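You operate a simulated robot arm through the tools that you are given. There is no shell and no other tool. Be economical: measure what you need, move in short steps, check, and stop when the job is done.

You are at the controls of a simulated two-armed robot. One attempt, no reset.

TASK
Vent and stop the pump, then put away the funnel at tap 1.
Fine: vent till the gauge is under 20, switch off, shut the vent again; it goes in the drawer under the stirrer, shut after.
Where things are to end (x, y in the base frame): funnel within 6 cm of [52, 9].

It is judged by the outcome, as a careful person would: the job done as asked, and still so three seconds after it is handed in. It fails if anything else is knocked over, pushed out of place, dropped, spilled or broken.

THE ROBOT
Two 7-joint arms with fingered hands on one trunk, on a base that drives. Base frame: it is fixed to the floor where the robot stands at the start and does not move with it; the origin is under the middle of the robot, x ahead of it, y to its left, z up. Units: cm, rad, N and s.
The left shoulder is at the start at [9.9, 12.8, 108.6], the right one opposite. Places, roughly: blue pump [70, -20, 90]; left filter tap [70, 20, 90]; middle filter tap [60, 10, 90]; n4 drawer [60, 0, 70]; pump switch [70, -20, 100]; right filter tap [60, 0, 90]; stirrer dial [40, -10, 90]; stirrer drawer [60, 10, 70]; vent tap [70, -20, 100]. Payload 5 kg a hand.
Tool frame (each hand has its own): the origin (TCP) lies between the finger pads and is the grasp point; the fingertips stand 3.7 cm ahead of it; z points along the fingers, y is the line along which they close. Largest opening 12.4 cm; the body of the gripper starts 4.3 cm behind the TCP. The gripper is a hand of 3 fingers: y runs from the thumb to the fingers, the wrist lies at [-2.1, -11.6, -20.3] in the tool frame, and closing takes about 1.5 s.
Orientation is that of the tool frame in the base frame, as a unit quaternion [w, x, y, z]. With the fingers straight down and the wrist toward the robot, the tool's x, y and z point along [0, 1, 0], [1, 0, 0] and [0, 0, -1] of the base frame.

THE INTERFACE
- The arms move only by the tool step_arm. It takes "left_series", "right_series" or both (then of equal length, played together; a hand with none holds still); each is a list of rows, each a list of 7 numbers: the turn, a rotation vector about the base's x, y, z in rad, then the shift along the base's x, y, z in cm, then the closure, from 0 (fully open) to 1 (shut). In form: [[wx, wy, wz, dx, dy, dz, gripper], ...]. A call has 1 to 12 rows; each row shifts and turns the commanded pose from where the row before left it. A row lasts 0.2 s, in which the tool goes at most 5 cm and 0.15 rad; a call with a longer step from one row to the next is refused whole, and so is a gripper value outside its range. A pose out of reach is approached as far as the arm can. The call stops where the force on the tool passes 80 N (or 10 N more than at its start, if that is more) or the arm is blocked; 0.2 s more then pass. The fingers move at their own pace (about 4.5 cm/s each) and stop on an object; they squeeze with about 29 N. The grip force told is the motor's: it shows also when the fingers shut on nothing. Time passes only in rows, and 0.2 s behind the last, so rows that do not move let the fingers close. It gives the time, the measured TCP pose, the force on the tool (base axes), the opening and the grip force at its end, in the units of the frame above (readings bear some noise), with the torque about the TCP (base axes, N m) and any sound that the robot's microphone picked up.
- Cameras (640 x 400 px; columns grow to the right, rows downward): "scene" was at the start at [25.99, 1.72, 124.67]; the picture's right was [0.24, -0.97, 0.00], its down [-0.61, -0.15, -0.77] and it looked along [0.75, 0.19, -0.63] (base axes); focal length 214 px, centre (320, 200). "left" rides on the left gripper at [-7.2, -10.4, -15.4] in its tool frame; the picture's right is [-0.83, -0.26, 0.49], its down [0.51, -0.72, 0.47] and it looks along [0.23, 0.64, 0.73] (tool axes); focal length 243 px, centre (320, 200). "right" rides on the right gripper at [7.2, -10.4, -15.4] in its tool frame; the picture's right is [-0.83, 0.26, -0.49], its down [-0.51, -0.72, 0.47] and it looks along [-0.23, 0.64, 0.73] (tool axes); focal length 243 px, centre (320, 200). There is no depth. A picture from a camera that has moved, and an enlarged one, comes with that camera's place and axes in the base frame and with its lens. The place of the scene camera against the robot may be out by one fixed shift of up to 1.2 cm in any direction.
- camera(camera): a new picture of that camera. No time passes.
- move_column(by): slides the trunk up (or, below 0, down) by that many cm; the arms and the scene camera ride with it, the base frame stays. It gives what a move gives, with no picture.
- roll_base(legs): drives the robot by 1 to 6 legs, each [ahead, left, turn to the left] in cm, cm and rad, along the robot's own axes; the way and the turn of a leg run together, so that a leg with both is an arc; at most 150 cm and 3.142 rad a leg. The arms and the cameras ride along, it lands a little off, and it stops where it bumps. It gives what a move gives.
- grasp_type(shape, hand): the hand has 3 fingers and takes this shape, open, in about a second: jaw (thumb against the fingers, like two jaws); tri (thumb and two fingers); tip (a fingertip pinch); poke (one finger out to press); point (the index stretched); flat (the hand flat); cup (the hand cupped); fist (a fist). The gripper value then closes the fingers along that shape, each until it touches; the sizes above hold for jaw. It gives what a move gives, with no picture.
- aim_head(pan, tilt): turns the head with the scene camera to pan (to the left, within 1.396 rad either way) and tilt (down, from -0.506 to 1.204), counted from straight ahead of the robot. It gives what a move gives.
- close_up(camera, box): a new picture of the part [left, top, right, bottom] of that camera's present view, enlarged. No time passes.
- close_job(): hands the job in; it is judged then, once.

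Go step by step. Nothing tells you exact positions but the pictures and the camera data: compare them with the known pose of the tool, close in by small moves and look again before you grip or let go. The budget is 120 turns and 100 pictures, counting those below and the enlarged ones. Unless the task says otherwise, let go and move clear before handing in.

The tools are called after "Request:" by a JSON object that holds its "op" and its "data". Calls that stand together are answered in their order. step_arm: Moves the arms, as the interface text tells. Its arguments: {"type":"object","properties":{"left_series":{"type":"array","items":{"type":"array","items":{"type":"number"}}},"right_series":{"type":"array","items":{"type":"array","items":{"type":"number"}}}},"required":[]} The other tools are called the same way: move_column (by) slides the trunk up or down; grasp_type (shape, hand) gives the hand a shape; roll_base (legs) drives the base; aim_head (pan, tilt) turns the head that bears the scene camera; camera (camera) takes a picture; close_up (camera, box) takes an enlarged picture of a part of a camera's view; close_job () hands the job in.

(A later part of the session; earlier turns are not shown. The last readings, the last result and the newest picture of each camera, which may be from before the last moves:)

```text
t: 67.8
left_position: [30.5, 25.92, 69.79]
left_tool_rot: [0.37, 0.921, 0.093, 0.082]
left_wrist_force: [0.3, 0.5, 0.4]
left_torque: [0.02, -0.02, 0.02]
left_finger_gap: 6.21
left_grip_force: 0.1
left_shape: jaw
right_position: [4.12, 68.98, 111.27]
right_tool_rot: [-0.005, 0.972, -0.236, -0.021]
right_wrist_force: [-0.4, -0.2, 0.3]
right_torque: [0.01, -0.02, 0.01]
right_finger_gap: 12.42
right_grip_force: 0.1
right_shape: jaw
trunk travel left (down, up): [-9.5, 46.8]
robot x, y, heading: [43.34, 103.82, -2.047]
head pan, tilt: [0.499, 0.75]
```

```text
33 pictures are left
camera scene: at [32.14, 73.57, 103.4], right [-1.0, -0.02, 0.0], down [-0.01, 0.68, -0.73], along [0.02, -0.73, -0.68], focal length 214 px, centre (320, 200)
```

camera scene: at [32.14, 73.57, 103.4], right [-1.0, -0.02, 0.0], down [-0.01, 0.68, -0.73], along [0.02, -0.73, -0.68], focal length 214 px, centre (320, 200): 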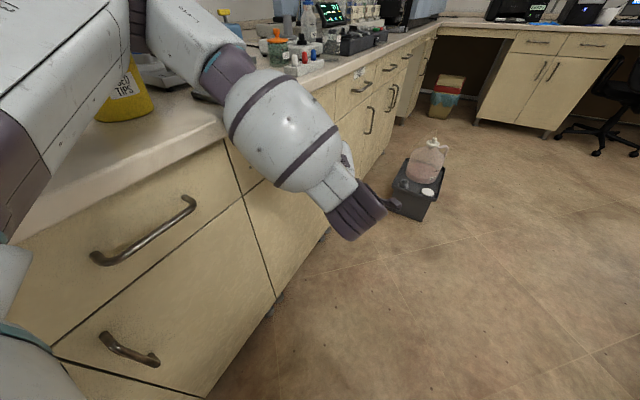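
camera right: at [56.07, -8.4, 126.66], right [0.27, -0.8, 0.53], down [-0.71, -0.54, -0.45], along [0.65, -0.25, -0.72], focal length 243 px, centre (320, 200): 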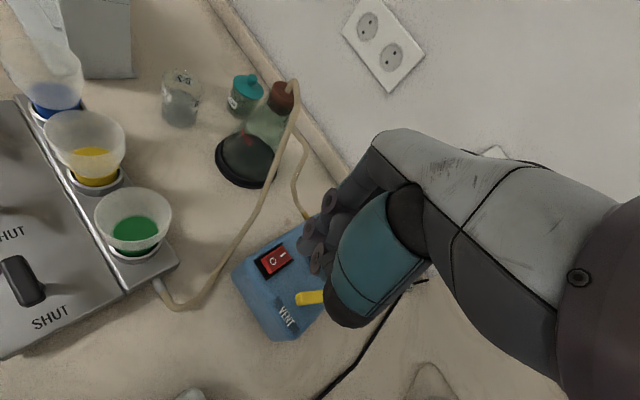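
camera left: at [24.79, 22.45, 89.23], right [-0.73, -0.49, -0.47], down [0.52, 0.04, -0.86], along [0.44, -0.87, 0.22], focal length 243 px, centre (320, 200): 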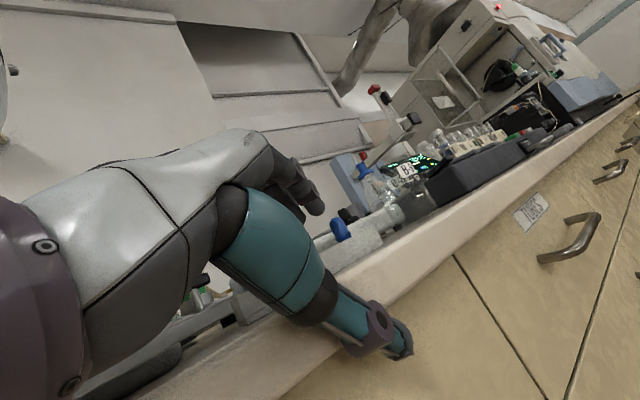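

The hand is at 45° down-pointing below handle height. I raise it to a pre-grasp spot 10 cm in front of the handle, pitching it up to about 30° down.

Request:
{"op": "step_arm", "data": {"left_series": [[-0.125, -0.04, 0, 0.5, 0, 3.3, 0.4], [-0.125, -0.04, 0, 1, 0, 3.3, 0.4], [0, 0, 0, 1.5, 0, 3.3, 0.4], [0, 0, 0, 1.5, 0, 3.3, 0.4], [0, 0, 0, 0, 0, 0, 0.4]]}}

Request:
{"op": "camera", "data": {"camera": "scene"}}

Request:
{"op": "camera", "data": {"camera": "left"}}

```text
t: 69.0
left_position: [36.06, 20.94, 84.11]
left_tool_rot: [0.478, 0.869, 0.072, 0.103]
left_wrist_force: [-33.3, 3.6, -34.6]
left_torque: [0.89, 0.2, -1.0]
left_finger_gap: 6.41
left_grip_force: 0.1
left_shape: jaw
left hand out of reach, approached as far as the arm can: row 1, 2
right_position: [3.3, 69.0, 111.14]
right_tool_rot: [-0.006, 0.97, -0.241, -0.021]
right_wrist_force: [0.4, 1.1, 0.3]
right_torque: [-0.04, 0.05, 0.02]
right_finger_gap: 12.4
right_grip_force: 0.1
right_shape: jaw
trunk travel left (down, up): [-9.5, 46.8]
robot x, y, heading: [43.56, 103.91, -2.058]
head pan, tilt: [0.499, 0.75]
stopped in row 5 (left hand): the force on the tool passed its limit (the readings are from after the stop); the commanded pose is now the measured one
```

```text
32 pictures are left
camera scene: at [31.57, 73.36, 103.27], right [-1.0, -0.01, 0.0], down [-0.01, 0.68, -0.73], along [0.01, -0.73, -0.68], focal length 214 px, centre (320, 200)
```

scene: 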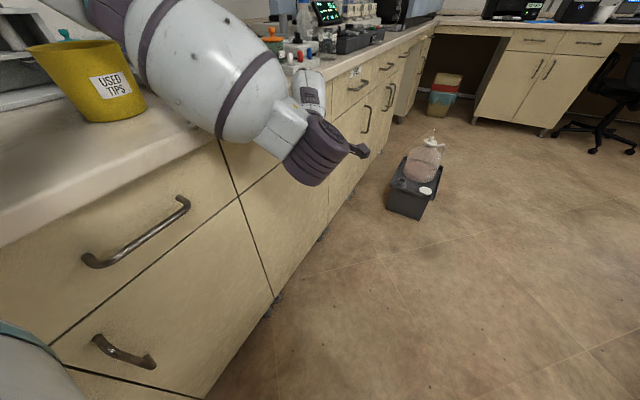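

```text
31 pictures are left
camera left: at [24.92, 37.43, 82.41], right [-0.69, -0.45, -0.57], down [0.59, 0.11, -0.8], along [0.42, -0.89, 0.18], focal length 243 px, centre (320, 200)
```

left: 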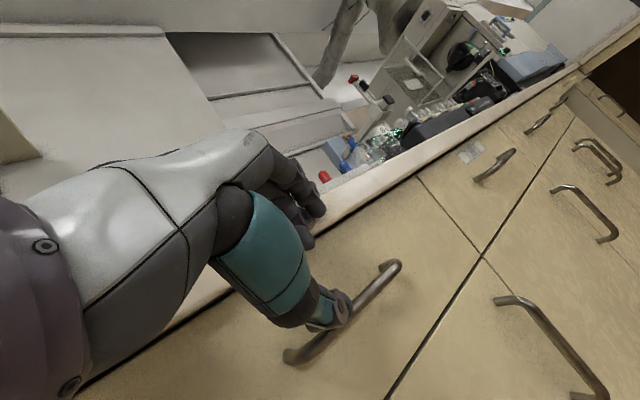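

The hand's upper fingers touched the lip from below; the bar is seen at about [38.3, 18.7, 77.3], below the hand. I back out, drop to the approach line, and look.

Request:
{"op": "step_arm", "data": {"left_series": [[0, 0, 0, -1, 2, -0.5, 0.4], [0, 0, 0, -0.5, 2, -1, 0.4], [0, 0, 0, 1, 0, -1, 0.4], [0, 0, 0, 1, -0.5, -1, 0.35], [0, 0, 0, 0, 0, 0, 0.35]]}}

Request:
{"op": "camera", "data": {"camera": "left"}}

```text
t: 70.2
left_position: [37.03, 24.24, 81.64]
left_tool_rot: [0.483, 0.866, 0.076, 0.102]
left_wrist_force: [-29.8, 19.3, 6.3]
left_torque: [-0.87, -0.97, -1.0]
left_finger_gap: 7.92
left_grip_force: 0.1
left_shape: jaw
left hand out of reach, approached as far as the arm can: row 2
right_position: [3.37, 69.53, 111.11]
right_tool_rot: [-0.004, 0.971, -0.24, -0.02]
right_wrist_force: [0.3, 0.9, 0.4]
right_torque: [-0.01, -0.01, 0.02]
right_finger_gap: 12.39
right_grip_force: 0.0
right_shape: jaw
trunk travel left (down, up): [-9.5, 46.8]
robot x, y, heading: [43.15, 103.69, -2.051]
head pan, tilt: [0.499, 0.75]
```

```text
30 pictures are left
camera left: at [25.76, 40.68, 79.82], right [-0.69, -0.46, -0.56], down [0.59, 0.11, -0.8], along [0.43, -0.88, 0.2], focal length 243 px, centre (320, 200)
```

left: 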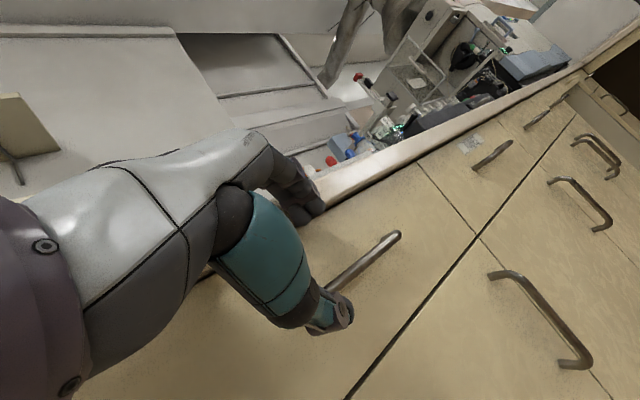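

The bar lies about 1.5 cm below the approach line, and the hand's side presses the lip. I shift out and down, then advance along the finger direction.

Request:
{"op": "step_arm", "data": {"left_series": [[0, 0, 0, -2, 1.2, -1, 0.35], [0, 0, 0, 0, 0, -1.5, 0.35], [0, 0, 0, 0.6, -2, -1.0, 0.35], [0, 0, 0, 0.8, -2, -1.0, 0.35], [0, 0, 0, 0, 0, 0, 0.35]]}}

Request:
{"op": "camera", "data": {"camera": "left"}}

```text
t: 71.4
left_position: [36.14, 20.95, 80.04]
left_tool_rot: [0.492, 0.861, 0.073, 0.102]
left_wrist_force: [-14.6, 9.1, -19.0]
left_torque: [0.19, -0.24, -0.27]
left_finger_gap: 7.17
left_grip_force: 0.0
left_shape: jaw
left hand out of reach, approached as far as the arm can: row 1, 2
right_position: [2.48, 71.4, 111.65]
right_tool_rot: [0.005, 0.97, -0.241, -0.013]
right_wrist_force: [0.3, -0.3, -0.2]
right_torque: [0.0, -0.02, -0.02]
right_finger_gap: 12.38
right_grip_force: 0.2
right_shape: jaw
trunk travel left (down, up): [-9.5, 46.8]
robot x, y, heading: [43.41, 103.77, -2.053]
head pan, tilt: [0.499, 0.75]
```

```text
29 pictures are left
camera left: at [25.04, 37.43, 77.87], right [-0.69, -0.47, -0.55], down [0.59, 0.08, -0.8], along [0.42, -0.88, 0.22], focal length 243 px, centre (320, 200)
```

left: 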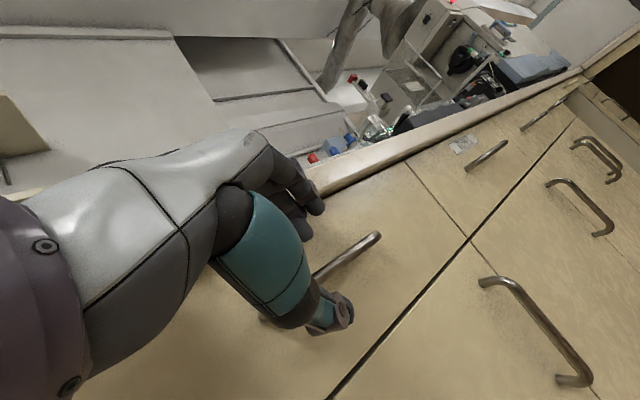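

The bar is now between thumb and fingers, about 5 cm ahead. I advance along the fingers.

Request:
{"op": "step_arm", "data": {"left_series": [[0, 0, 0, 0.4, -1.6, -1.2, 0.35], [0, 0, 0, 0.4, -1.5, -1.0, 0.35], [0, 0, 0, 0.3, -1.0, -0.6, 0.35], [0, 0, 0, 0, 0, 0, 0.35]]}}

Request:
{"op": "camera", "data": {"camera": "left"}}

Request:
{"op": "camera", "data": {"camera": "scene"}}

```text
t: 72.6
left_position: [33.18, 20.02, 84.37]
left_tool_rot: [0.527, 0.845, 0.065, 0.063]
left_wrist_force: [0.1, -2.1, 0.5]
left_torque: [0.02, 0.0, 0.01]
left_finger_gap: 8.04
left_grip_force: 0.1
left_shape: jaw
right_position: [2.07, 75.08, 112.38]
right_tool_rot: [0.016, 0.969, -0.248, -0.011]
right_wrist_force: [-0.7, 3.9, 0.7]
right_torque: [-0.29, -0.09, 0.06]
right_finger_gap: 12.39
right_grip_force: 0.1
right_shape: jaw
trunk travel left (down, up): [-9.5, 46.8]
robot x, y, heading: [42.73, 104.52, -2.072]
head pan, tilt: [0.499, 0.75]
stopped in row 4 (left hand): the arm was blocked; the commanded pose is now the measured one
```

```text
28 pictures are left
camera left: at [22.97, 36.69, 81.3], right [-0.74, -0.47, -0.48], down [0.55, -0.01, -0.84], along [0.38, -0.88, 0.27], focal length 243 px, centre (320, 200)
```

left: 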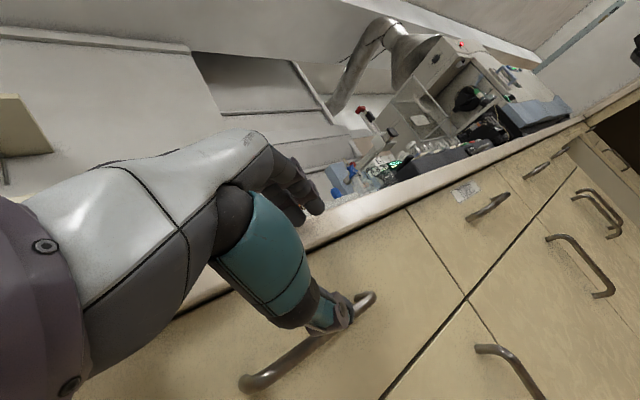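

```text
27 pictures are left
camera scene: at [30.34, 78.56, 104.47], right [-1.0, 0.0, -0.01], down [0.01, 0.65, -0.76], along [0.01, -0.76, -0.65], focal length 214 px, centre (320, 200)
```

scene: 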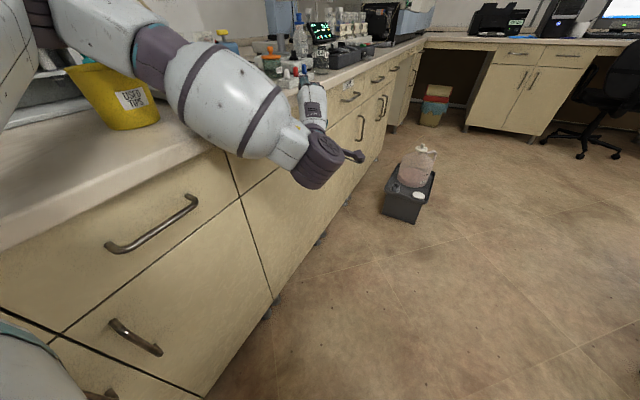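

The left forearm is leaning on the counter lip and tipping the robot, so this arm is wrong for the drawer. I withdraw it upward; the right arm (elbow on the aisle side) will take the handle.

Request:
{"op": "step_arm", "data": {"left_series": [[0, 0, 0, -2, 1.5, 2, 0.3], [0, 0, 0, -2, 1.2, 3, 0.3], [0.1, 0.03, 0, -2, 1.0, 4, 0], [0.12, 0.035, 0, 0, 0, 4.5, 0], [0.12, 0.035, 0, 0, 0, 4.5, 0], [0.12, 0.035, 0, 0, 0, 4.5, 0], [0.12, 0.035, 0, 0, 0, 4.5, 0], [0.12, 0.035, 0, 0, 0, 4.5, 0], [0.12, 0.035, 0, 0, 0, 4.5, 0], [0.1, 0.03, 0, 0, 0, 4, 0]]}}

Request:
{"op": "camera", "data": {"camera": "scene"}}

```text
t: 74.8
left_position: [29.79, 19.55, 118.75]
left_tool_rot: [0.052, 0.994, 0.094, -0.013]
left_wrist_force: [-0.3, 0.0, -0.9]
left_torque: [-0.01, -0.02, 0.03]
left_finger_gap: 12.4
left_grip_force: 0.1
left_shape: jaw
right_position: [3.38, 69.66, 111.27]
right_tool_rot: [-0.004, 0.97, -0.244, -0.02]
right_wrist_force: [-1.0, 1.2, 0.0]
right_torque: [-0.05, 0.0, 0.02]
right_finger_gap: 12.4
right_grip_force: 0.1
right_shape: jaw
trunk travel left (down, up): [-9.5, 46.8]
robot x, y, heading: [43.32, 104.13, -2.061]
head pan, tilt: [0.499, 0.75]
```

```text
26 pictures are left
camera scene: at [31.51, 73.88, 103.39], right [-1.0, -0.01, 0.0], down [0.0, 0.68, -0.73], along [0.01, -0.73, -0.68], focal length 214 px, centre (320, 200)
```

scene: 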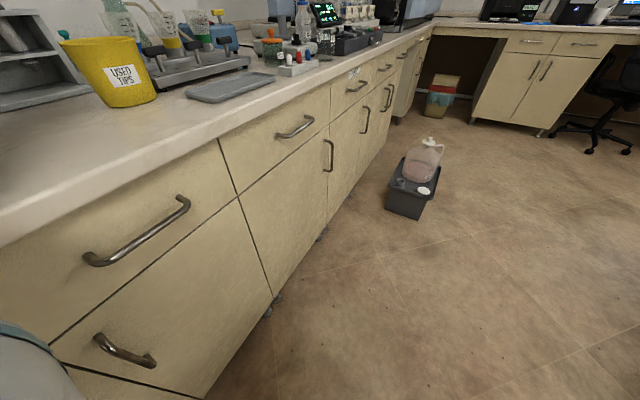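

Everything on the counter stands as before. I bring the right hand round through the aisle to the pre-grasp in front of the bar, pointing forward-left and slightly down.

Request:
{"op": "step_arm", "data": {"right_series": [[0, 0, 0.15, 2.4, -3.2, -2.4, 0], [0, 0, 0.15, 2.4, -3.2, -2.4, 0], [0, 0, 0.15, 2.4, -3.2, -2.4, 0], [0, 0, 0.15, 2.4, -3.2, -2.4, 0], [0, 0, 0.15, 2.4, -3.2, -2.4, 0], [-0.14, -0.039, 0, 2.4, -3.2, -2.4, 0], [-0.14, -0.039, 0, 2.4, -3.2, -2.4, 0], [-0.14, -0.039, 0, 2.4, -3.2, -2.4, 0], [-0.14, -0.039, 0, 2.4, -3.2, -2.4, 0.2], [-0.14, -0.039, 0, 2.0, -2.6, -2.4, 0.35], [-0.14, -0.039, 0, 1.5, -2.6, -2.4, 0.35], [-0.14, -0.039, 0, 1.5, -2.6, -2.4, 0.35]]}}

Request:
{"op": "camera", "data": {"camera": "scene"}}

Request:
{"op": "camera", "data": {"camera": "right"}}

```text
t: 77.6
left_position: [29.72, 19.08, 118.33]
left_tool_rot: [0.051, 0.994, 0.094, -0.013]
left_wrist_force: [-0.1, -0.9, 0.2]
left_torque: [0.04, -0.02, -0.01]
left_finger_gap: 12.38
left_grip_force: 0.0
left_shape: jaw
right_position: [21.27, 36.61, 108.09]
right_tool_rot: [0.556, 0.816, 0.155, -0.023]
right_wrist_force: [0.7, 0.7, -0.8]
right_torque: [-0.05, -0.05, 0.0]
right_finger_gap: 8.08
right_grip_force: 0.1
right_shape: jaw
right hand out of reach, approached as far as the arm can: row 10, 11, 12
trunk travel left (down, up): [-9.5, 46.8]
robot x, y, heading: [43.13, 103.88, -2.07]
head pan, tilt: [0.499, 0.75]
stopped in row 12 (right hand): the arm was blocked; the commanded pose is now the measured one
```

```text
25 pictures are left
camera scene: at [31.42, 73.54, 103.26], right [-1.0, -0.01, 0.0], down [0.0, 0.68, -0.73], along [0.01, -0.73, -0.68], focal length 214 px, centre (320, 200)
```

scene: 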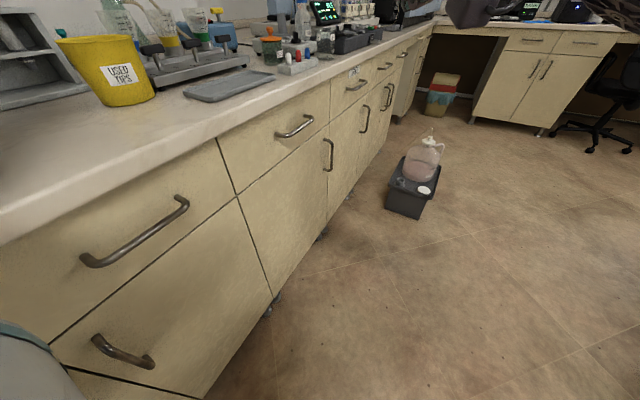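

```text
24 pictures are left
camera right: at [23.11, 55.78, 103.08], right [-0.78, 0.17, 0.6], down [-0.62, -0.31, -0.72], along [0.06, -0.94, 0.35], focal length 243 px, centre (320, 200)
```

right: 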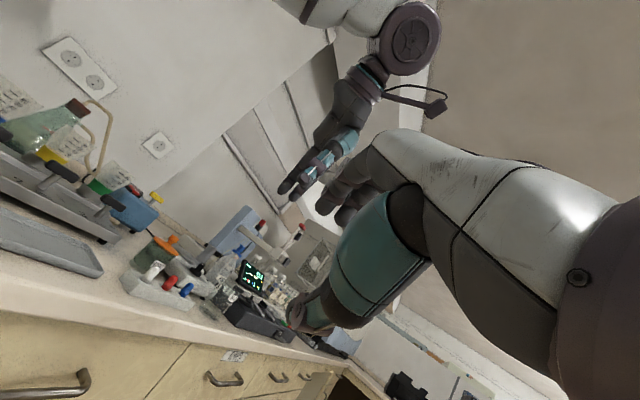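

The right hand has the wanted orientation but met the left arm above it. I move the left arm up and away, then lower the right hand straight down.

Request:
{"op": "step_arm", "data": {"left_series": [[0, 0, 0, 1, 2, 4, 0], [0, 0, 0, 1, 2, 4, 0], [0, 0, 0, 1, 2, 4, 0], [0, 0, 0, 1, 2, 2, 0]]}}

Request:
{"op": "step_arm", "data": {"right_series": [[0, 0, 0, 0, 0, -4, 0.35], [0, 0, 0, 0, 0, -4, 0.35], [0, 0, 0, 0, 0, -4, 0.35], [0, 0, 0, 0, 0, -4, 0.35], [0, 0, 0, 0, 0, -4, 0.35], [0, 0, 0, 0, 0, -4, 0.35]]}}

```text
t: 78.6
left_position: [33.89, 27.82, 132.85]
left_tool_rot: [0.052, 0.994, 0.094, -0.013]
left_wrist_force: [1.0, -0.8, -0.6]
left_torque: [-0.01, 0.03, 0.01]
left_finger_gap: 12.36
left_grip_force: 0.0
left_shape: jaw
right_position: [21.37, 37.11, 108.31]
right_tool_rot: [0.557, 0.815, 0.156, -0.023]
right_wrist_force: [-0.4, 0.3, 0.2]
right_torque: [0.03, 0.01, 0.01]
right_finger_gap: 8.08
right_grip_force: 0.1
right_shape: jaw
trunk travel left (down, up): [-9.5, 46.8]
robot x, y, heading: [43.56, 103.91, -2.062]
head pan, tilt: [0.499, 0.75]
```

```text
t: 80.0
left_position: [33.85, 27.6, 132.85]
left_tool_rot: [0.053, 0.994, 0.094, -0.013]
left_wrist_force: [0.0, -0.1, -0.6]
left_torque: [0.03, 0.0, -0.02]
left_finger_gap: 12.38
left_grip_force: 0.1
left_shape: jaw
right_position: [14.36, 38.18, 99.56]
right_tool_rot: [0.546, 0.822, 0.162, -0.023]
right_wrist_force: [0.3, 0.4, 0.5]
right_torque: [0.01, 0.0, -0.01]
right_finger_gap: 8.08
right_grip_force: 0.0
right_shape: jaw
right hand out of reach, approached as far as the arm can: row 1, 2, 3, 4, 5, 6
trunk travel left (down, up): [-9.5, 46.8]
robot x, y, heading: [43.24, 104.05, -2.061]
head pan, tilt: [0.499, 0.75]
```

The low near pose is out of reach for the wrist because the arm is too folded. I lower the trunk the rest of the way and back the robot up further so the arm works more stretched.

Request:
{"op": "move_column", "data": {"by": -9}}

Request:
{"op": "roll_base", "data": {"legs": [[-17, 0, 0]]}}

Request:
{"op": "step_arm", "data": {"right_series": [[0, 0, 0, 0, -4, 0, 0.35], [0, 0, 0, 1, -4, -1, 0.35], [0, 0, 0, 2, -4, -1, 0.35], [0, 0, 0, 2, -4, -1, 0.35]]}}

```text
t: 81.3
left_position: [33.93, 27.58, 123.68]
left_tool_rot: [0.052, 0.994, 0.094, -0.013]
left_wrist_force: [0.5, 0.6, -0.6]
left_torque: [-0.04, 0.01, 0.01]
left_finger_gap: 12.37
left_grip_force: 0.0
left_shape: jaw
right_position: [13.38, 36.16, 89.68]
right_tool_rot: [0.534, 0.83, 0.16, -0.012]
right_wrist_force: [-0.2, 0.6, -0.5]
right_torque: [0.0, -0.01, 0.02]
right_finger_gap: 8.09
right_grip_force: 0.0
right_shape: jaw
trunk travel left (down, up): [-0.5, 55.8]
robot x, y, heading: [43.36, 104.13, -2.062]
head pan, tilt: [0.499, 0.75]
```

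```text
t: 82.7
left_position: [41.82, 42.34, 123.71]
left_tool_rot: [0.053, 0.994, 0.094, -0.014]
left_wrist_force: [-0.2, 1.7, 0.7]
left_torque: [-0.01, 0.02, -0.03]
left_finger_gap: 12.39
left_grip_force: 0.1
left_shape: jaw
right_position: [21.29, 50.87, 89.77]
right_tool_rot: [0.534, 0.83, 0.159, -0.013]
right_wrist_force: [0.0, -1.0, 0.0]
right_torque: [-0.02, 0.02, -0.03]
right_finger_gap: 8.08
right_grip_force: 0.0
right_shape: jaw
trunk travel left (down, up): [-0.5, 55.8]
robot x, y, heading: [51.01, 119.13, -2.06]
head pan, tilt: [0.499, 0.75]
```

```text
t: 83.7
left_position: [41.8, 42.3, 123.65]
left_tool_rot: [0.053, 0.994, 0.093, -0.012]
left_wrist_force: [-1.1, -0.2, -1.1]
left_torque: [0.0, -0.01, -0.02]
left_finger_gap: 12.37
left_grip_force: 0.1
left_shape: jaw
right_position: [20.03, 39.12, 86.66]
right_tool_rot: [0.528, 0.833, 0.165, -0.012]
right_wrist_force: [-0.3, 0.3, 1.1]
right_torque: [0.0, -0.03, 0.02]
right_finger_gap: 8.07
right_grip_force: 0.0
right_shape: jaw
right hand out of reach, approached as far as the arm can: row 3, 4
trunk travel left (down, up): [-0.5, 55.8]
robot x, y, heading: [51.21, 118.7, -2.062]
head pan, tilt: [0.499, 0.75]
```

Progress: the hand is low and level enough. I continue towards the handle, sideways first.

Request:
{"op": "step_arm", "data": {"right_series": [[0, 0, 0, 4, 0, 0, 0.35], [0, 0, 0, 4, -1, -1, 0.35], [0, 0, 0, 3.5, -2, -1, 0.35], [0, 0, 0, 2, -2, -1, 0.35], [0, 0, 0, 0, 0, 0, 0.35]]}}

Request:
{"op": "camera", "data": {"camera": "right"}}

```text
t: 84.9
left_position: [41.65, 42.28, 123.79]
left_tool_rot: [0.053, 0.994, 0.094, -0.013]
left_wrist_force: [-0.4, -0.6, 0.6]
left_torque: [0.0, 0.02, 0.02]
left_finger_gap: 12.37
left_grip_force: 0.0
left_shape: jaw
right_position: [20.64, 40.71, 87.84]
right_tool_rot: [0.531, 0.832, 0.163, -0.012]
right_wrist_force: [-0.5, 0.1, -0.8]
right_torque: [0.01, 0.01, 0.04]
right_finger_gap: 8.05
right_grip_force: 0.0
right_shape: jaw
right hand out of reach, approached as far as the arm can: row 1, 2, 3, 4
trunk travel left (down, up): [-0.5, 55.8]
robot x, y, heading: [50.93, 118.97, -2.065]
head pan, tilt: [0.499, 0.75]
```

```text
23 pictures are left
camera right: at [22.23, 60.11, 84.1], right [-0.79, 0.12, 0.6], down [-0.61, -0.27, -0.74], along [0.07, -0.95, 0.29], focal length 243 px, centre (320, 200)
```

right: 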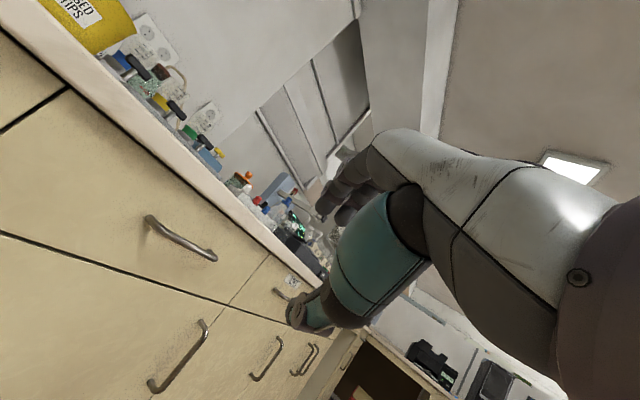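

The cross-body reach is limited, so I'll instead turn the robot so the handle is straight ahead of the right arm. First I raise both hands high for the turn.

Request:
{"op": "move_column", "data": {"by": 22}}

Request:
{"op": "step_arm", "data": {"right_series": [[0.14, 0.03, 0, 0, 3, 3, 0.3], [0.14, 0.03, 0, 0, 3, 3, 0.3], [0.14, 0.03, 0, 0, 3, 3, 0.2], [0.14, 0.03, 0, 0, 2, 3, 0.2], [0.14, 0.03, 0, 0, 2, 3, 0.2], [0.14, 0.03, 0, 0, 2, 3, 0.2], [0, 0, 0, 0, 0, 0, 0.2]]}}

Request:
{"op": "roll_base", "data": {"legs": [[0, -14, 0], [25, 0, 0], [0, 0, 0.76]]}}

Request:
{"op": "aim_head", "data": {"pan": 0, "tilt": 0.6}}

Request:
{"op": "camera", "data": {"camera": "scene"}}

```text
t: 87.2
left_position: [41.81, 42.27, 145.71]
left_tool_rot: [0.053, 0.994, 0.094, -0.013]
left_wrist_force: [-0.3, -1.0, 0.6]
left_torque: [0.01, -0.02, -0.02]
left_finger_gap: 12.39
left_grip_force: 0.1
left_shape: jaw
right_position: [22.01, 43.21, 115.5]
right_tool_rot: [0.553, 0.815, 0.171, -0.031]
right_wrist_force: [-0.9, -0.1, -0.3]
right_torque: [0.03, 0.0, -0.02]
right_finger_gap: 8.07
right_grip_force: 0.1
right_shape: jaw
trunk travel left (down, up): [-22.5, 33.8]
robot x, y, heading: [50.96, 118.97, -2.062]
head pan, tilt: [0.499, 0.75]
```

```text
t: 88.8
left_position: [41.42, 41.83, 145.32]
left_tool_rot: [0.052, 0.994, 0.094, -0.01]
left_wrist_force: [-0.6, 0.0, 0.5]
left_torque: [0.02, -0.08, 0.03]
left_finger_gap: 12.39
left_grip_force: 0.1
left_shape: jaw
right_position: [21.52, 57.96, 133.51]
right_tool_rot: [0.154, 0.964, 0.217, -0.028]
right_wrist_force: [0.7, -1.0, -1.1]
right_torque: [0.04, -0.05, 0.06]
right_finger_gap: 9.9
right_grip_force: 0.1
right_shape: jaw
trunk travel left (down, up): [-22.5, 33.8]
robot x, y, heading: [50.94, 118.55, -2.062]
head pan, tilt: [0.499, 0.75]
```

```text
t: 93.6
left_position: [72.33, 41.24, 145.68]
left_tool_rot: [0.055, 0.89, 0.452, 0.008]
left_wrist_force: [-0.7, 0.3, -0.1]
left_torque: [0.01, -0.02, 0.02]
left_finger_gap: 12.42
left_grip_force: 0.1
left_shape: jaw
right_position: [47.07, 39.46, 133.85]
right_tool_rot: [0.156, 0.816, 0.556, 0.03]
right_wrist_force: [0.5, -1.3, -0.1]
right_torque: [-0.02, 0.02, 0.02]
right_finger_gap: 9.9
right_grip_force: 0.1
right_shape: jaw
trunk travel left (down, up): [-22.5, 33.8]
robot x, y, heading: [26.98, 103.36, -1.313]
head pan, tilt: [0.499, 0.75]
```

```text
t: 94.5
left_position: [72.38, 41.24, 145.75]
left_tool_rot: [0.054, 0.89, 0.453, 0.008]
left_wrist_force: [0.4, -0.6, 0.2]
left_torque: [-0.01, -0.03, 0.0]
left_finger_gap: 12.39
left_grip_force: 0.0
left_shape: jaw
right_position: [47.09, 39.37, 133.81]
right_tool_rot: [0.157, 0.816, 0.555, 0.029]
right_wrist_force: [-0.2, -0.2, 0.4]
right_torque: [0.0, -0.01, 0.0]
right_finger_gap: 9.91
right_grip_force: 0.1
right_shape: jaw
trunk travel left (down, up): [-22.5, 33.8]
robot x, y, heading: [27.11, 103.56, -1.308]
head pan, tilt: [0.0, 0.6]
```

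```text
22 pictures are left
camera scene: at [34.11, 75.83, 120.02], right [-0.97, -0.26, 0.0], down [-0.15, 0.55, -0.82], along [0.21, -0.8, -0.57], focal length 214 px, centre (320, 200)
```

scene: 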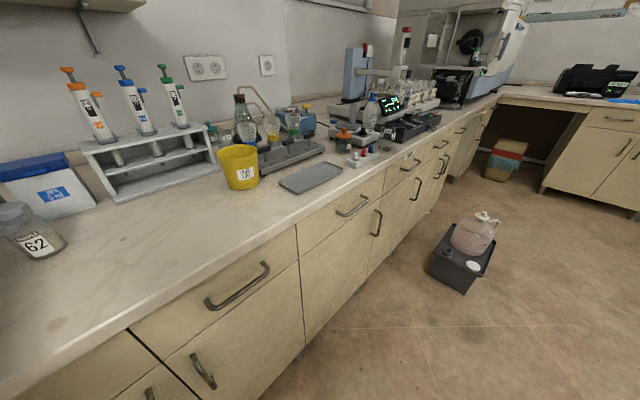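

The handle is now straight ahead of the right arm. I bring the right hand back over the aisle, unwinding its yaw, then pitch and lower it.

Request:
{"op": "step_arm", "data": {"right_series": [[0, 0, -0.115, -2.9, 0.3, 0, 0.35], [0, 0, -0.115, -2.9, 0.3, 0, 0.35], [0, 0, -0.115, -2.9, 0.3, 0, 0.35], [0, 0, -0.115, -2.9, 0.3, 0, 0.35], [0, 0, -0.115, -2.9, 0.3, 0, 0.35], [0, 0, -0.115, -2.9, 0.3, 0, 0.35], [0, 0, -0.115, -2.9, 0.3, -1, 0.35], [0, 0, -0.115, -2.7, 0.3, -2, 0.35]]}}

Request:
{"op": "move_column", "data": {"by": -20}}

Request:
{"op": "step_arm", "data": {"right_series": [[-0.12, -0.03, 0, 1, -1, -2, 0.35], [-0.12, -0.03, 0, 1, -1, -3, 0.35], [-0.12, -0.03, 0, 1, -1, -3, 0.35], [-0.12, -0.03, 0, 1, -1, -3, 0.35], [-0.12, -0.03, 0, 1, -1, -3, 0.35], [-0.12, -0.03, 0, 1, -1, -3, 0.35], [-0.12, -0.03, 0, 1, -1, -3, 0.35], [0, 0, 0, 1, -1, -2, 0.35]]}}

```text
t: 96.3
left_position: [72.43, 41.35, 145.81]
left_tool_rot: [0.055, 0.89, 0.452, 0.008]
left_wrist_force: [0.2, 0.5, 0.3]
left_torque: [-0.02, -0.02, 0.02]
left_finger_gap: 12.41
left_grip_force: 0.2
left_shape: jaw
right_position: [24.04, 41.76, 130.85]
right_tool_rot: [0.153, 0.978, 0.134, -0.043]
right_wrist_force: [0.5, -0.9, 1.2]
right_torque: [-0.03, 0.0, -0.03]
right_finger_gap: 8.11
right_grip_force: 0.1
right_shape: jaw
trunk travel left (down, up): [-22.5, 33.8]
robot x, y, heading: [27.21, 103.1, -1.315]
head pan, tilt: [0.0, 0.6]
```

```text
t: 98.5
left_position: [72.32, 41.36, 125.82]
left_tool_rot: [0.054, 0.89, 0.453, 0.008]
left_wrist_force: [-0.2, 0.1, 0.0]
left_torque: [0.0, -0.04, 0.01]
left_finger_gap: 12.39
left_grip_force: 0.1
left_shape: jaw
right_position: [24.07, 41.81, 110.92]
right_tool_rot: [0.154, 0.978, 0.136, -0.044]
right_wrist_force: [0.9, 1.1, -0.7]
right_torque: [0.0, -0.05, -0.03]
right_finger_gap: 8.12
right_grip_force: 0.1
right_shape: jaw
trunk travel left (down, up): [-2.5, 53.8]
robot x, y, heading: [27.17, 103.25, -1.309]
head pan, tilt: [0.0, 0.6]
```

```text
t: 100.3
left_position: [72.44, 41.55, 125.82]
left_tool_rot: [0.055, 0.89, 0.452, 0.007]
left_wrist_force: [-0.7, 0.2, 0.2]
left_torque: [-0.05, 0.01, 0.02]
left_finger_gap: 12.37
left_grip_force: 0.1
left_shape: jaw
right_position: [33.66, 29.87, 96.0]
right_tool_rot: [0.535, 0.84, 0.092, 0.003]
right_wrist_force: [0.1, 0.3, 0.8]
right_torque: [0.0, 0.0, 0.02]
right_finger_gap: 8.1
right_grip_force: 0.0
right_shape: jaw
right hand out of reach, approached as far as the arm can: row 4, 5, 6, 7, 8
trunk travel left (down, up): [-2.5, 53.8]
robot x, y, heading: [27.11, 103.59, -1.309]
head pan, tilt: [0.0, 0.6]
```

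Same wrist limit at this short reach; I back the robot 15 cm so the arm is stretched, then go forward and down with a slightly steeper tilt.

Request:
{"op": "roll_base", "data": {"legs": [[-15, 0, 0]]}}

Request:
{"op": "step_arm", "data": {"right_series": [[0.07, 0.02, 0, 0.9, -3.3, -3, 0.35], [0.07, 0.02, 0, 0.9, -3.3, -3, 0.35], [0, 0, 0, 0.9, -3.3, -3, 0.35], [0, 0, 0, 0.9, -3.3, -2.5, 0.35], [0, 0, 0, 0, 0, 0, 0.35]]}}

Request:
{"op": "camera", "data": {"camera": "right"}}

```text
t: 101.7
left_position: [68.53, 55.85, 125.72]
left_tool_rot: [0.054, 0.89, 0.452, 0.007]
left_wrist_force: [0.0, 0.0, 1.5]
left_torque: [-0.01, 0.0, -0.01]
left_finger_gap: 12.39
left_grip_force: 0.1
left_shape: jaw
right_position: [29.81, 44.36, 95.87]
right_tool_rot: [0.534, 0.841, 0.092, 0.002]
right_wrist_force: [-0.8, -0.3, 0.7]
right_torque: [0.0, -0.03, 0.01]
right_finger_gap: 8.09
right_grip_force: 0.0
right_shape: jaw
trunk travel left (down, up): [-2.5, 53.8]
robot x, y, heading: [22.87, 117.84, -1.308]
head pan, tilt: [0.0, 0.6]
```

```text
t: 102.8
left_position: [68.59, 55.73, 125.57]
left_tool_rot: [0.054, 0.891, 0.452, 0.007]
left_wrist_force: [0.0, 0.4, 0.2]
left_torque: [-0.01, -0.03, 0.02]
left_finger_gap: 12.4
left_grip_force: 0.1
left_shape: jaw
right_position: [31.85, 34.18, 87.81]
right_tool_rot: [0.467, 0.879, 0.099, -0.01]
right_wrist_force: [0.5, -0.4, 0.2]
right_torque: [0.0, 0.0, -0.02]
right_finger_gap: 8.1
right_grip_force: 0.2
right_shape: jaw
right hand out of reach, approached as far as the arm can: row 3, 4
trunk travel left (down, up): [-2.5, 53.8]
robot x, y, heading: [23.32, 117.78, -1.311]
head pan, tilt: [0.0, 0.6]
```

```text
21 pictures are left
camera right: at [35.74, 53.55, 87.18], right [-0.8, 0.13, 0.58], down [-0.59, -0.08, -0.8], along [-0.05, -0.99, 0.14], focal length 243 px, centre (320, 200)
```

right: 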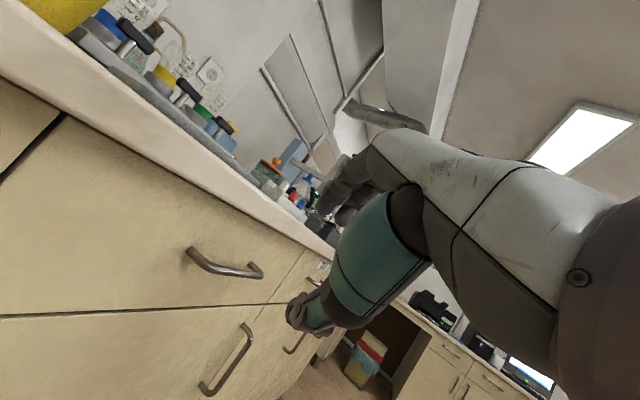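

The hand is close; the bar is confirmed at about [38.4, 18.9, 77.3]. I stretch forward first, then drop, then check.

Request:
{"op": "step_arm", "data": {"right_series": [[0, 0, 0, 0.6, -3.5, 0, 0.35], [0, 0, 0, 0.6, -3.5, -0.5, 0.35], [0, 0, 0, 0.5, -1.0, -3, 0.35], [0, 0, 0, 1, -0.5, -3, 0.35], [0, 0, 0, 0, 0, 0, 0.35]]}}

Request:
{"op": "camera", "data": {"camera": "right"}}

```text
t: 104.0
left_position: [68.48, 55.84, 125.82]
left_tool_rot: [0.054, 0.89, 0.453, 0.009]
left_wrist_force: [0.5, -0.2, -0.1]
left_torque: [0.0, -0.04, -0.04]
left_finger_gap: 12.37
left_grip_force: 0.0
left_shape: jaw
right_position: [30.88, 29.7, 90.55]
right_tool_rot: [0.468, 0.878, 0.099, -0.01]
right_wrist_force: [0.2, -0.7, 0.6]
right_torque: [0.02, 0.02, -0.03]
right_finger_gap: 8.09
right_grip_force: 0.0
right_shape: jaw
right hand out of reach, approached as far as the arm can: row 1, 2, 3, 4
trunk travel left (down, up): [-2.5, 53.8]
robot x, y, heading: [23.14, 117.96, -1.311]
head pan, tilt: [0.0, 0.6]
```

```text
20 pictures are left
camera right: at [34.83, 49.16, 89.8], right [-0.8, 0.13, 0.58], down [-0.59, -0.08, -0.8], along [-0.05, -0.99, 0.14], focal length 243 px, centre (320, 200)
```

right: 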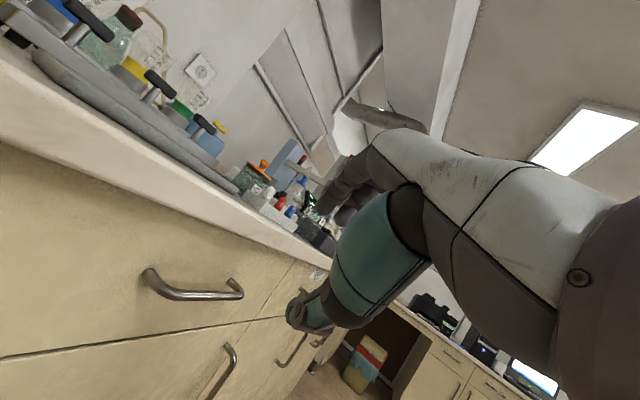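

Facing the counter squarely with a steeper (≈40°) finger tilt will fit under the lip and suit the wrist. I raise and retract, then drive to stand square in front of the drawer.

Request:
{"op": "move_column", "data": {"by": 22}}

Request:
{"op": "step_arm", "data": {"right_series": [[0.1, 0.01, 0, -0.5, 3.5, 1, 0.35], [0.1, 0.01, 0, -0.5, 3.5, 1, 0.35], [0, 0, 0, -0.5, 4, 0, 0.35], [0, 0, 0, -0.5, 4, 0, 0.35], [0, 0, 0, -0.5, 4, 0, 0.35]]}}

Request:
{"op": "roll_base", "data": {"legs": [[0, -54, 0], [0, 0, 0.8], [0, -26, 0], [22, 0, 0]]}}

Request:
{"op": "aim_head", "data": {"pan": 0, "tilt": 0.7}}

Request:
{"op": "camera", "data": {"camera": "scene"}}

```text
t: 106.4
left_position: [68.65, 55.62, 147.64]
left_tool_rot: [0.054, 0.89, 0.453, 0.008]
left_wrist_force: [-0.1, -0.1, -0.3]
left_torque: [-0.01, 0.0, 0.03]
left_finger_gap: 12.39
left_grip_force: 0.2
left_shape: jaw
right_position: [29.44, 35.6, 123.35]
right_tool_rot: [0.526, 0.846, 0.091, 0.0]
right_wrist_force: [0.3, -0.1, -0.3]
right_torque: [-0.03, 0.01, 0.0]
right_finger_gap: 8.06
right_grip_force: 0.1
right_shape: jaw
trunk travel left (down, up): [-24.5, 31.8]
robot x, y, heading: [22.81, 117.95, -1.31]
head pan, tilt: [0.0, 0.6]
```

```text
t: 107.6
left_position: [68.6, 55.96, 147.86]
left_tool_rot: [0.054, 0.89, 0.453, 0.008]
left_wrist_force: [-1.1, 0.3, -0.4]
left_torque: [-0.04, -0.01, 0.0]
left_finger_gap: 12.35
left_grip_force: 0.1
left_shape: jaw
right_position: [26.85, 54.82, 125.73]
right_tool_rot: [0.44, 0.893, 0.097, 0.001]
right_wrist_force: [0.5, 0.9, -0.5]
right_torque: [-0.01, 0.0, 0.0]
right_finger_gap: 8.11
right_grip_force: 0.1
right_shape: jaw
trunk travel left (down, up): [-24.5, 31.8]
robot x, y, heading: [23.34, 118.24, -1.312]
head pan, tilt: [0.0, 0.6]
```

```text
t: 115.6
left_position: [53.67, 60.83, 147.89]
left_tool_rot: [0.048, 0.64, 0.767, 0.029]
left_wrist_force: [-1.2, 1.0, 0.4]
left_torque: [0.0, -0.03, -0.01]
left_finger_gap: 12.37
left_grip_force: 0.0
left_shape: jaw
right_position: [25.88, 29.72, 125.58]
right_tool_rot: [0.404, 0.783, 0.44, 0.174]
right_wrist_force: [-0.6, -0.6, -0.1]
right_torque: [0.04, 0.01, 0.02]
right_finger_gap: 8.09
right_grip_force: 0.0
right_shape: jaw
trunk travel left (down, up): [-24.5, 31.8]
robot x, y, heading: [-22.52, 70.28, -0.498]
head pan, tilt: [0.0, 0.6]
```

```text
t: 116.2
left_position: [53.88, 60.71, 147.68]
left_tool_rot: [0.046, 0.64, 0.767, 0.028]
left_wrist_force: [-0.8, -0.1, -0.1]
left_torque: [-0.01, -0.01, 0.01]
left_finger_gap: 12.4
left_grip_force: 0.0
left_shape: jaw
right_position: [26.21, 29.78, 125.48]
right_tool_rot: [0.402, 0.783, 0.441, 0.173]
right_wrist_force: [-0.2, -1.0, -1.0]
right_torque: [0.02, 0.01, 0.0]
right_finger_gap: 8.07
right_grip_force: 0.1
right_shape: jaw
trunk travel left (down, up): [-24.5, 31.8]
robot x, y, heading: [-22.74, 70.68, -0.502]
head pan, tilt: [0.0, 0.7]
```

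```text
19 pictures are left
camera scene: at [1.29, 57.2, 121.35], right [-0.48, -0.88, 0.0], down [-0.57, 0.31, -0.76], along [0.67, -0.37, -0.64], focal length 214 px, centre (320, 200)
```

scene: 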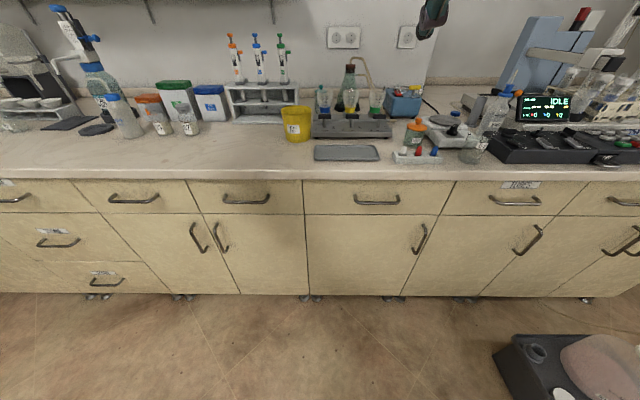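

Now I see the drawer square on: the bar is at about [38, 17.5, 78], and the stirrer indeed overhangs this drawer. I lower the trunk and bring the right hand down in front of the bar.

Request:
{"op": "move_column", "data": {"by": -24}}

Request:
{"op": "step_arm", "data": {"right_series": [[0, 0, 0, 0, 0, -3, 0.35], [0, 0, 0, 0, 0, -3, 0.35], [0, 0, 0, 0.5, -0.5, -3, 0.35], [0, 0, 0, 1, -1, -3, 0.35], [0, 0, 0, 1, -1.5, -3, 0.35], [0, 0, 0, 0, 0, 0, 0.35]]}}

Request:
{"op": "camera", "data": {"camera": "right"}}

```text
t: 118.8
left_position: [53.73, 60.67, 123.88]
left_tool_rot: [0.048, 0.64, 0.766, 0.028]
left_wrist_force: [-0.6, 0.0, -0.2]
left_torque: [-0.01, 0.01, -0.01]
left_finger_gap: 12.39
left_grip_force: 0.1
left_shape: jaw
right_position: [28.16, 28.61, 101.46]
right_tool_rot: [0.391, 0.788, 0.445, 0.166]
right_wrist_force: [0.4, -0.3, -0.3]
right_torque: [0.0, 0.03, -0.03]
right_finger_gap: 8.1
right_grip_force: 0.0
right_shape: jaw
trunk travel left (down, up): [-0.5, 55.8]
robot x, y, heading: [-22.4, 70.8, -0.5]
head pan, tilt: [0.0, 0.7]
```

```text
t: 120.2
left_position: [53.76, 60.84, 123.72]
left_tool_rot: [0.047, 0.64, 0.767, 0.029]
left_wrist_force: [-0.3, -0.1, 0.9]
left_torque: [0.0, -0.02, 0.01]
left_finger_gap: 12.41
left_grip_force: 0.0
left_shape: jaw
right_position: [34.83, 25.09, 89.67]
right_tool_rot: [0.391, 0.789, 0.445, 0.165]
right_wrist_force: [0.6, 0.4, 0.8]
right_torque: [0.03, -0.03, 0.03]
right_finger_gap: 8.08
right_grip_force: 0.0
right_shape: jaw
right hand out of reach, approached as far as the arm can: row 1, 2, 3, 4
trunk travel left (down, up): [-0.5, 55.8]
robot x, y, heading: [-22.49, 70.1, -0.497]
head pan, tilt: [0.0, 0.7]
```

```text
18 pictures are left
camera right: at [23.56, 41.35, 90.93], right [-0.61, -0.54, 0.59], down [-0.4, -0.43, -0.81], along [0.68, -0.73, 0.04], focal length 243 px, centre (320, 200)
```

right: 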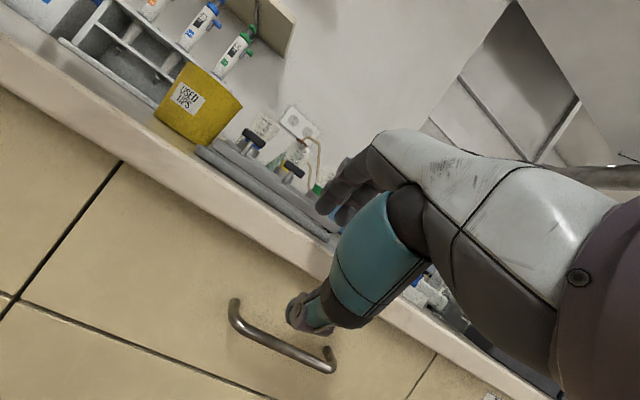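

Bar confirmed at [38.1, 18.2, 77.5]. I go down towards the approach line.

Request:
{"op": "step_arm", "data": {"right_series": [[0.04, 0.04, 0, -0.5, -1, -2.4, 0.35], [0.04, 0.04, 0, -0.5, -1, -2.4, 0.35], [0, 0, 0, -0.5, -1, -2.4, 0.35], [0, 0, 0, 0, 0, 0, 0.35]]}}

```text
t: 120.9
left_position: [53.21, 61.36, 124.09]
left_tool_rot: [0.049, 0.639, 0.767, 0.029]
left_wrist_force: [1.4, -0.7, -1.5]
left_torque: [0.06, 0.06, 0.03]
left_finger_gap: 12.37
left_grip_force: 0.0
left_shape: jaw
right_position: [34.58, 23.29, 86.06]
right_tool_rot: [0.357, 0.799, 0.455, 0.166]
right_wrist_force: [-34.6, 31.8, 54.8]
right_torque: [-2.22, -3.73, 0.94]
right_finger_gap: 8.49
right_grip_force: 0.0
right_shape: jaw
right hand out of reach, approached as far as the arm can: row 1, 3
trunk travel left (down, up): [-0.5, 55.8]
robot x, y, heading: [-22.66, 70.67, -0.495]
head pan, tilt: [0.0, 0.7]
stopped in row 3 (right hand): the force on the tool passed its limit (the readings are from after the stop); the commanded pose is now the measured one
```

The upper fingers met the lip. I back off 5 cm and go down further out.

Request:
{"op": "step_arm", "data": {"right_series": [[0, 0, 0, -2.5, 1.4, 1, 0.35], [0, 0, 0, -3, 1.7, 0, 0.45], [0, 0, 0, 0, 0, -2, 0.5], [0, 0, 0, 0, 0, -2, 0.5], [0, 0, 0, 0, 0, -2, 0.5], [0, 0, 0, 0, 0, 0, 0.5]]}}

```text
t: 121.9
left_position: [52.88, 61.21, 124.3]
left_tool_rot: [0.051, 0.64, 0.766, 0.029]
left_wrist_force: [1.1, -0.8, -0.7]
left_torque: [0.07, 0.06, 0.05]
left_finger_gap: 12.38
left_grip_force: 0.1
left_shape: jaw
right_position: [34.85, 24.5, 86.0]
right_tool_rot: [0.36, 0.798, 0.453, 0.169]
right_wrist_force: [-41.1, 23.2, 46.7]
right_torque: [-1.87, -3.64, 0.04]
right_finger_gap: 6.66
right_grip_force: 0.1
right_shape: jaw
right hand out of reach, approached as far as the arm can: row 1, 2, 3, 4
trunk travel left (down, up): [-0.5, 55.8]
robot x, y, heading: [-22.85, 70.34, -0.498]
head pan, tilt: [0.0, 0.7]
stopped in row 4 (right hand): the force on the tool passed its limit (the readings are from after the stop); the commanded pose is now the measured one
```

The arm prefers more reach than that spot allows, so I lift slightly and back the base 8 cm, then go down.

Request:
{"op": "step_arm", "data": {"right_series": [[0, 0, 0, 0, 0, 2.5, 0.5], [0, 0, 0, 0, 0, 1, 0.5]]}}

Request:
{"op": "roll_base", "data": {"legs": [[-9, 0, 0]]}}

Request:
{"op": "step_arm", "data": {"right_series": [[0, 0, 0, 0, 0, -2.5, 0.4], [0, 0, 0, 0, 0, -2.5, 0.35], [0, 0, 0, 0, 0, -2.5, 0.35], [0, 0, 0, 0, 0, 0, 0.35]]}}

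Request:
{"op": "camera", "data": {"camera": "right"}}

```text
t: 122.5
left_position: [53.69, 60.99, 123.88]
left_tool_rot: [0.048, 0.64, 0.767, 0.028]
left_wrist_force: [-0.3, 1.0, 1.0]
left_torque: [-0.02, 0.01, 0.0]
left_finger_gap: 12.37
left_grip_force: 0.0
left_shape: jaw
right_position: [35.33, 24.07, 88.26]
right_tool_rot: [0.352, 0.802, 0.455, 0.162]
right_wrist_force: [-0.6, 0.4, 0.0]
right_torque: [0.0, -0.01, -0.01]
right_finger_gap: 6.24
right_grip_force: 0.1
right_shape: jaw
trunk travel left (down, up): [-0.5, 55.8]
robot x, y, heading: [-22.5, 70.65, -0.508]
head pan, tilt: [0.0, 0.7]
```

```text
t: 123.6
left_position: [45.78, 65.12, 123.96]
left_tool_rot: [0.048, 0.64, 0.766, 0.029]
left_wrist_force: [-0.4, 1.2, 0.8]
left_torque: [-0.01, -0.05, 0.0]
left_finger_gap: 12.4
left_grip_force: 0.0
left_shape: jaw
right_position: [27.39, 28.28, 88.39]
right_tool_rot: [0.353, 0.801, 0.454, 0.163]
right_wrist_force: [-0.4, -0.3, -0.4]
right_torque: [-0.01, 0.0, -0.03]
right_finger_gap: 6.26
right_grip_force: 0.0
right_shape: jaw
trunk travel left (down, up): [-0.5, 55.8]
robot x, y, heading: [-30.34, 75.28, -0.504]
head pan, tilt: [0.0, 0.7]
```

```text
t: 124.6
left_position: [45.66, 65.21, 123.92]
left_tool_rot: [0.048, 0.64, 0.767, 0.028]
left_wrist_force: [-0.5, -0.2, 0.6]
left_torque: [0.01, -0.02, 0.0]
left_finger_gap: 12.37
left_grip_force: 0.0
left_shape: jaw
right_position: [28.1, 28.14, 81.11]
right_tool_rot: [0.354, 0.801, 0.454, 0.163]
right_wrist_force: [0.5, 0.0, -0.2]
right_torque: [0.01, -0.01, -0.01]
right_finger_gap: 8.01
right_grip_force: 0.0
right_shape: jaw
right hand out of reach, approached as far as the arm can: row 2, 3
trunk travel left (down, up): [-0.5, 55.8]
robot x, y, heading: [-30.6, 74.74, -0.502]
head pan, tilt: [0.0, 0.7]
```

```text
17 pictures are left
camera right: at [16.66, 44.1, 83.97], right [-0.57, -0.58, 0.58], down [-0.44, -0.38, -0.81], along [0.69, -0.72, -0.04], focal length 243 px, centre (320, 200)
```

right: 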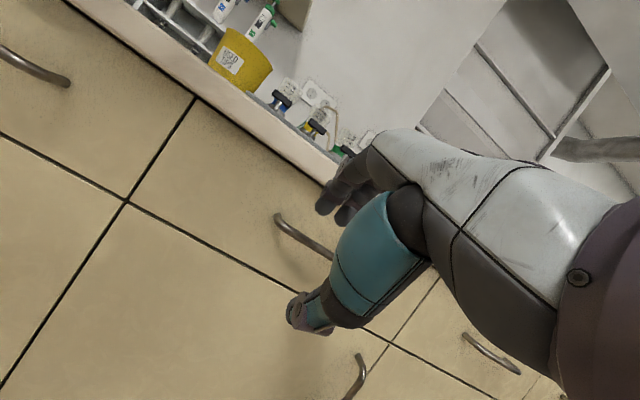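

The bar is now between fingers and thumb line. I advance under the lip to take it.

Request:
{"op": "step_arm", "data": {"right_series": [[0, 0, 0, 2.3, -2.2, -0.6, 0.35], [0, 0, 0, 2.3, -2.2, -0.6, 0.35], [0, 0, 0, 2.3, -2.2, -0.6, 0.35], [0, 0, 0, 0, 0, 0, 0.35]]}}

Request:
{"op": "camera", "data": {"camera": "right"}}

```text
t: 125.6
left_position: [45.66, 65.06, 123.8]
left_tool_rot: [0.048, 0.64, 0.767, 0.028]
left_wrist_force: [0.4, 0.0, 0.1]
left_torque: [-0.03, 0.01, -0.02]
left_finger_gap: 12.36
left_grip_force: 0.1
left_shape: jaw
right_position: [35.0, 21.53, 79.26]
right_tool_rot: [0.353, 0.801, 0.455, 0.162]
right_wrist_force: [-16.4, 9.9, -8.5]
right_torque: [-0.26, -0.56, -0.21]
right_finger_gap: 7.51
right_grip_force: 0.0
right_shape: jaw
trunk travel left (down, up): [-0.5, 55.8]
robot x, y, heading: [-30.56, 75.21, -0.503]
head pan, tilt: [0.0, 0.7]
```

```text
16 pictures are left
camera right: at [23.47, 37.55, 82.16], right [-0.57, -0.58, 0.58], down [-0.44, -0.38, -0.81], along [0.7, -0.72, -0.04], focal length 243 px, centre (320, 200)
```

right: 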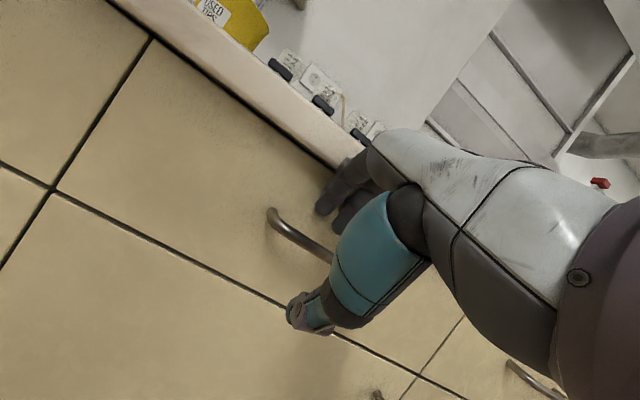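

The bar is just beyond the tips and slightly to the finger side. I narrow the grip a little, advance 3 cm along the fingers, and close.

Request:
{"op": "step_arm", "data": {"right_series": [[0, 0, 0, -0.4, 0.3, 0, 0.55], [0, 0, 0, 0, 0, 0, 0.6], [0, 0, 0, 1.0, -0.7, -0.6, 0.6], [0, 0, 0, 1.0, -0.7, -0.6, 0.6], [0, 0, 0, 0.6, -0.5, -0.3, 0.6], [0, 0, 0, 0, 0, 0, 0.8], [0, 0, 0, 0, 0, 0, 1], [0, 0, 0, 0, 0, 0, 1], [0, 0, 0, 0, 0, 0, 1], [0, 0, 0, 0, 0, 0, 1]]}}

Request:
{"op": "camera", "data": {"camera": "right"}}

```text
t: 126.7
left_position: [44.98, 65.4, 124.21]
left_tool_rot: [0.051, 0.641, 0.765, 0.029]
left_wrist_force: [-0.2, -0.3, 1.0]
left_torque: [-0.01, -0.02, 0.03]
left_finger_gap: 12.38
left_grip_force: 0.0
left_shape: jaw
right_position: [35.8, 21.14, 78.89]
right_tool_rot: [0.356, 0.798, 0.457, 0.166]
right_wrist_force: [-60.6, 36.8, 12.1]
right_torque: [-2.36, -3.65, -0.95]
right_finger_gap: 4.63
right_grip_force: 0.1
right_shape: jaw
right hand out of reach, approached as far as the arm can: row 5
trunk travel left (down, up): [-0.5, 55.8]
robot x, y, heading: [-30.51, 74.96, -0.501]
head pan, tilt: [0.0, 0.7]
stopped in row 5 (right hand): the force on the tool passed its limit (the readings are from after the stop); the commanded pose is now the measured one
```

```text
15 pictures are left
camera right: at [24.17, 37.07, 81.69], right [-0.57, -0.58, 0.58], down [-0.43, -0.39, -0.81], along [0.7, -0.71, -0.03], focal length 243 px, centre (320, 200)
```

right: 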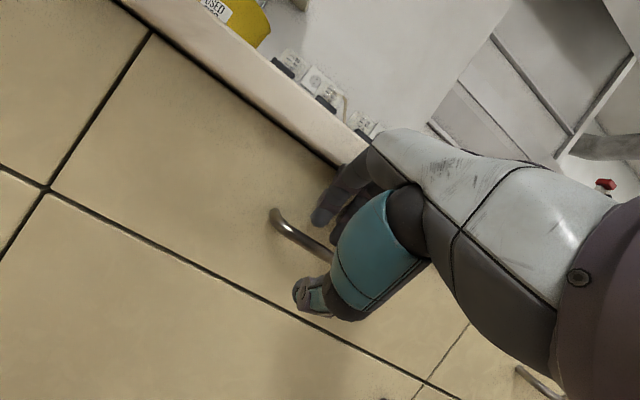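

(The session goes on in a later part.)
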